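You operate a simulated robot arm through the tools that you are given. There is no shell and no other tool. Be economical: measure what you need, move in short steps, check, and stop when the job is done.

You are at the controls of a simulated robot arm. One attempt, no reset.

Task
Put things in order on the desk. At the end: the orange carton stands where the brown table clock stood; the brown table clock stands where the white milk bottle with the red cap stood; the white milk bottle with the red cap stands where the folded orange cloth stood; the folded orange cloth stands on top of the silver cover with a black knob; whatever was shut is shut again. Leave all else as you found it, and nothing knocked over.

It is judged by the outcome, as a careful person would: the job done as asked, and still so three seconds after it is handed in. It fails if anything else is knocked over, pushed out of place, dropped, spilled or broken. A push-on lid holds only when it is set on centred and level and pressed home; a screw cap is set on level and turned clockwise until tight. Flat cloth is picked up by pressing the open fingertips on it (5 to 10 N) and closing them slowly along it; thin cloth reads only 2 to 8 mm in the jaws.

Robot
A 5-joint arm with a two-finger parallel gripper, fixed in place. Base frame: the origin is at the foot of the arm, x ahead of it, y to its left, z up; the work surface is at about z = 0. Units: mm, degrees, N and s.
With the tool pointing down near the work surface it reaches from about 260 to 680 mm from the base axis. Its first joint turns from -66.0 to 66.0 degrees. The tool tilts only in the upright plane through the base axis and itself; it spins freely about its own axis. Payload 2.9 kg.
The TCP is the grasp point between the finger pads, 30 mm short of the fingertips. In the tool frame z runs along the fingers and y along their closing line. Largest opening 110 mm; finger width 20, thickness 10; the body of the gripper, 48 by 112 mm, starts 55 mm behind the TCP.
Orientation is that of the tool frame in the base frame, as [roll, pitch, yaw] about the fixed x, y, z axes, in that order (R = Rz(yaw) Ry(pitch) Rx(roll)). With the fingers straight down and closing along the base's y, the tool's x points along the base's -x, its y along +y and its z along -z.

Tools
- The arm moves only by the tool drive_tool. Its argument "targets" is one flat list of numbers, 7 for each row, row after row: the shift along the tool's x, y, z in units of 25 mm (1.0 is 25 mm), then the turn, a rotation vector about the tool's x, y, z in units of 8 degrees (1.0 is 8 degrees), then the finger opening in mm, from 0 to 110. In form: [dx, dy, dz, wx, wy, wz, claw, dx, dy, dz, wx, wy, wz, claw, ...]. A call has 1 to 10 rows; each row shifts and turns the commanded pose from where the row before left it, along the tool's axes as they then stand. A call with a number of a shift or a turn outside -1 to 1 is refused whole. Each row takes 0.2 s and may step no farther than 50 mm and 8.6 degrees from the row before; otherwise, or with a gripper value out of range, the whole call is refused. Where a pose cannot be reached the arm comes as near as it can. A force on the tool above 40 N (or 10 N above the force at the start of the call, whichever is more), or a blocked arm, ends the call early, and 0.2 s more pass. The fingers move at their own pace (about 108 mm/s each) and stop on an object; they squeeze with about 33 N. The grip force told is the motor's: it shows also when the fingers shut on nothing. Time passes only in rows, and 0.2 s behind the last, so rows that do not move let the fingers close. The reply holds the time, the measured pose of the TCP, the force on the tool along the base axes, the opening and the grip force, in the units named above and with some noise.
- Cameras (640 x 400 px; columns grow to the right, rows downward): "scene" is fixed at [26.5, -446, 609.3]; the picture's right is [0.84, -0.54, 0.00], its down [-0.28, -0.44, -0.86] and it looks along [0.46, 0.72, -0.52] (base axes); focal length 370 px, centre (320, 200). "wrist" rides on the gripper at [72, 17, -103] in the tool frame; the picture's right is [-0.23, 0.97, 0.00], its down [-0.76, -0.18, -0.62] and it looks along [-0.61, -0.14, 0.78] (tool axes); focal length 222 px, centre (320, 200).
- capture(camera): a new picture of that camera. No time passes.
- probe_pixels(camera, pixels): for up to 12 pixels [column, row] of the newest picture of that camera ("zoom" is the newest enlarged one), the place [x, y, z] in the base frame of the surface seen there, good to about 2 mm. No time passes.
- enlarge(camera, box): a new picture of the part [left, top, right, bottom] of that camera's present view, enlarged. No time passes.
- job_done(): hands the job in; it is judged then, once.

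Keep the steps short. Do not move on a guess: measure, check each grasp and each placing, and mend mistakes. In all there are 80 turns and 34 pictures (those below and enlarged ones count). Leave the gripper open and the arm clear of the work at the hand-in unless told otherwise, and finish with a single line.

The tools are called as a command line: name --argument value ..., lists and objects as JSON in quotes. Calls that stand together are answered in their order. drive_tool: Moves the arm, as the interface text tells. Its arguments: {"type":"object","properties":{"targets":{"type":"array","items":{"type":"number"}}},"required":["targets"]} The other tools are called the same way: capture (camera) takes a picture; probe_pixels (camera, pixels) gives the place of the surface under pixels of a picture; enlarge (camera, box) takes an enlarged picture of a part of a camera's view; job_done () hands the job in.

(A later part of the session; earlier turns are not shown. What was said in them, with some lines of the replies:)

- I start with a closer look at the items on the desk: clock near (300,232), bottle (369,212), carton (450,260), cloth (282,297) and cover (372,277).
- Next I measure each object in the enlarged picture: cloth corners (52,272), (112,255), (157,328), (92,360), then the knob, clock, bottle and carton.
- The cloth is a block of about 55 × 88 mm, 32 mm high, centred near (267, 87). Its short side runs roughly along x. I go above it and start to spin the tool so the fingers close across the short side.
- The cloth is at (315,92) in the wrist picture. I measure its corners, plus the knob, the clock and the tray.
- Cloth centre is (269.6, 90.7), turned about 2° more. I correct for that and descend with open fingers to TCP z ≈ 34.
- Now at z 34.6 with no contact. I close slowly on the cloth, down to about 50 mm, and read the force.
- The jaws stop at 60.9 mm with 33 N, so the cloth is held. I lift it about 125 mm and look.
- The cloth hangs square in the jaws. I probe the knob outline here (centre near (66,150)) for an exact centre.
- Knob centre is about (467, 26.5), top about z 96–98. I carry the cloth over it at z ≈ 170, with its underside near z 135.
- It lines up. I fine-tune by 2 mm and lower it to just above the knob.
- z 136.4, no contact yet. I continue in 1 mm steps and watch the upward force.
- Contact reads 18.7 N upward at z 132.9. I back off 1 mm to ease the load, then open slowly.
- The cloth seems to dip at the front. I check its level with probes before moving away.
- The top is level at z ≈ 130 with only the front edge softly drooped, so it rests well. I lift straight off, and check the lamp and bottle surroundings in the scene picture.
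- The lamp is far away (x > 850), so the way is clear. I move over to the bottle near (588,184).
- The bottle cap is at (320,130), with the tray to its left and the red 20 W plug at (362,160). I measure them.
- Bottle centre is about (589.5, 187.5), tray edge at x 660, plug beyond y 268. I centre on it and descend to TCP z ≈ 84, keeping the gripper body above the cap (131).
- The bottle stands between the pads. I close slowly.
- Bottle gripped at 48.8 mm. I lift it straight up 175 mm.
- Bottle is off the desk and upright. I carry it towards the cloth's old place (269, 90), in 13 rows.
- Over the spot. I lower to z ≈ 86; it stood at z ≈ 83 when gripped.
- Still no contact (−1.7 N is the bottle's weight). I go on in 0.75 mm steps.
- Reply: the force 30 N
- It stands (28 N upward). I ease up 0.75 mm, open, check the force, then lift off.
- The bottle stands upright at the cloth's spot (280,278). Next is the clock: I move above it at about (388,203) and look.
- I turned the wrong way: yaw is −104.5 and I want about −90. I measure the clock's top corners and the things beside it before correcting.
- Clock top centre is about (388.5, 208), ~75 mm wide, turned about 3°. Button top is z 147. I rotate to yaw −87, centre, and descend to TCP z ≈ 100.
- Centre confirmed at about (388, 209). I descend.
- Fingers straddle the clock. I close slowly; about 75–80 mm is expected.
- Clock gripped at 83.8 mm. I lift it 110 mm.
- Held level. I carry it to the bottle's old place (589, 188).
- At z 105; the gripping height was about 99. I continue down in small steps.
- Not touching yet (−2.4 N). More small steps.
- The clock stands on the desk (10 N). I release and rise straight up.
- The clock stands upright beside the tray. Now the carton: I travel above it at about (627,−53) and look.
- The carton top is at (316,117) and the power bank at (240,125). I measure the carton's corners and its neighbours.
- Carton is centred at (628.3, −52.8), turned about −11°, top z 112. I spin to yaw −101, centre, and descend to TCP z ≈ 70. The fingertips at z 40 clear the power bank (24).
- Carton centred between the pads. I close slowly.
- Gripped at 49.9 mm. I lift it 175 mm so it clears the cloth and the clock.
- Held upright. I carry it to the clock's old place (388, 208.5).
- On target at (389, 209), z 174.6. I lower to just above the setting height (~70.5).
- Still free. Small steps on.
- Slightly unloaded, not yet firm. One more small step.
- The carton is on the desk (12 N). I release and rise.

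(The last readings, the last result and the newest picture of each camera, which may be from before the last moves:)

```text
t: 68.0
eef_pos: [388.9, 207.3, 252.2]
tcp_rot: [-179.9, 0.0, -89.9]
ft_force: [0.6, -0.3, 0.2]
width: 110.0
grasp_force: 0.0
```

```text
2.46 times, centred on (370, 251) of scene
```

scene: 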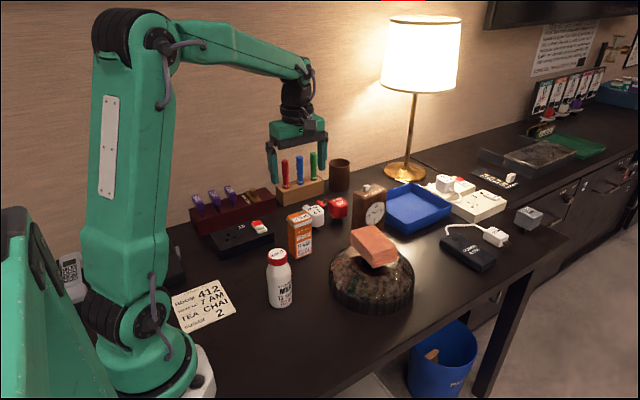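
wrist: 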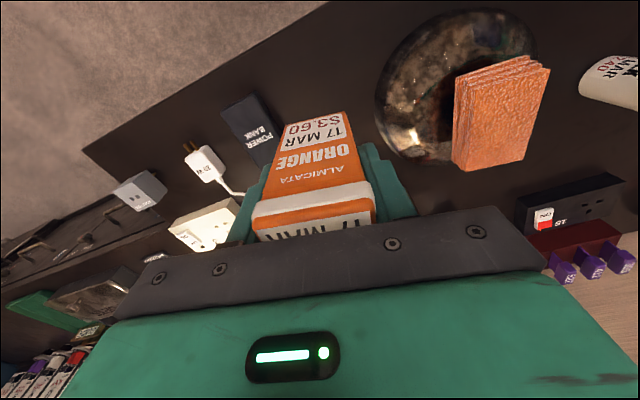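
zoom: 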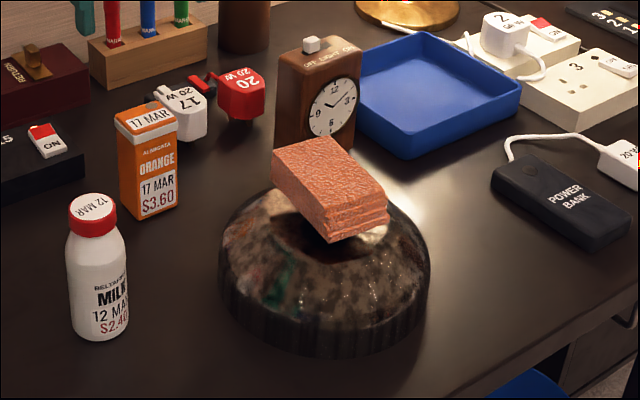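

All four items stand where they should and the cover has not shifted (edges at 218 and 430 as before). I make one last check that the cloth is still level.

probe_pixels --camera "zoom" --pixels '[[285, 150], [325, 145], [330, 180], [355, 190], [330, 218], [380, 203], [328, 238], [150, 120], [92, 210], [310, 55]]'

```text
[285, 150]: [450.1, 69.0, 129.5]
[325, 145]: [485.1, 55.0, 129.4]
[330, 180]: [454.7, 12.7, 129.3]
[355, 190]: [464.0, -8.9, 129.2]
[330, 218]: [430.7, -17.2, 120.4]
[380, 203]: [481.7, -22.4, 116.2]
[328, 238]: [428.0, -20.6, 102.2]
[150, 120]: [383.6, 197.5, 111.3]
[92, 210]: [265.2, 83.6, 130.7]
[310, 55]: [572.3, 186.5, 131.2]
```

The cloth's top is still level at z 129–130, the gripper is open and the arm is clear. I hand in.

job_done

```text
The job is handed in.
```

The carton, clock, bottle and cloth are all in their new places and upright, nothing was knocked over or left open, and the job is handed in.
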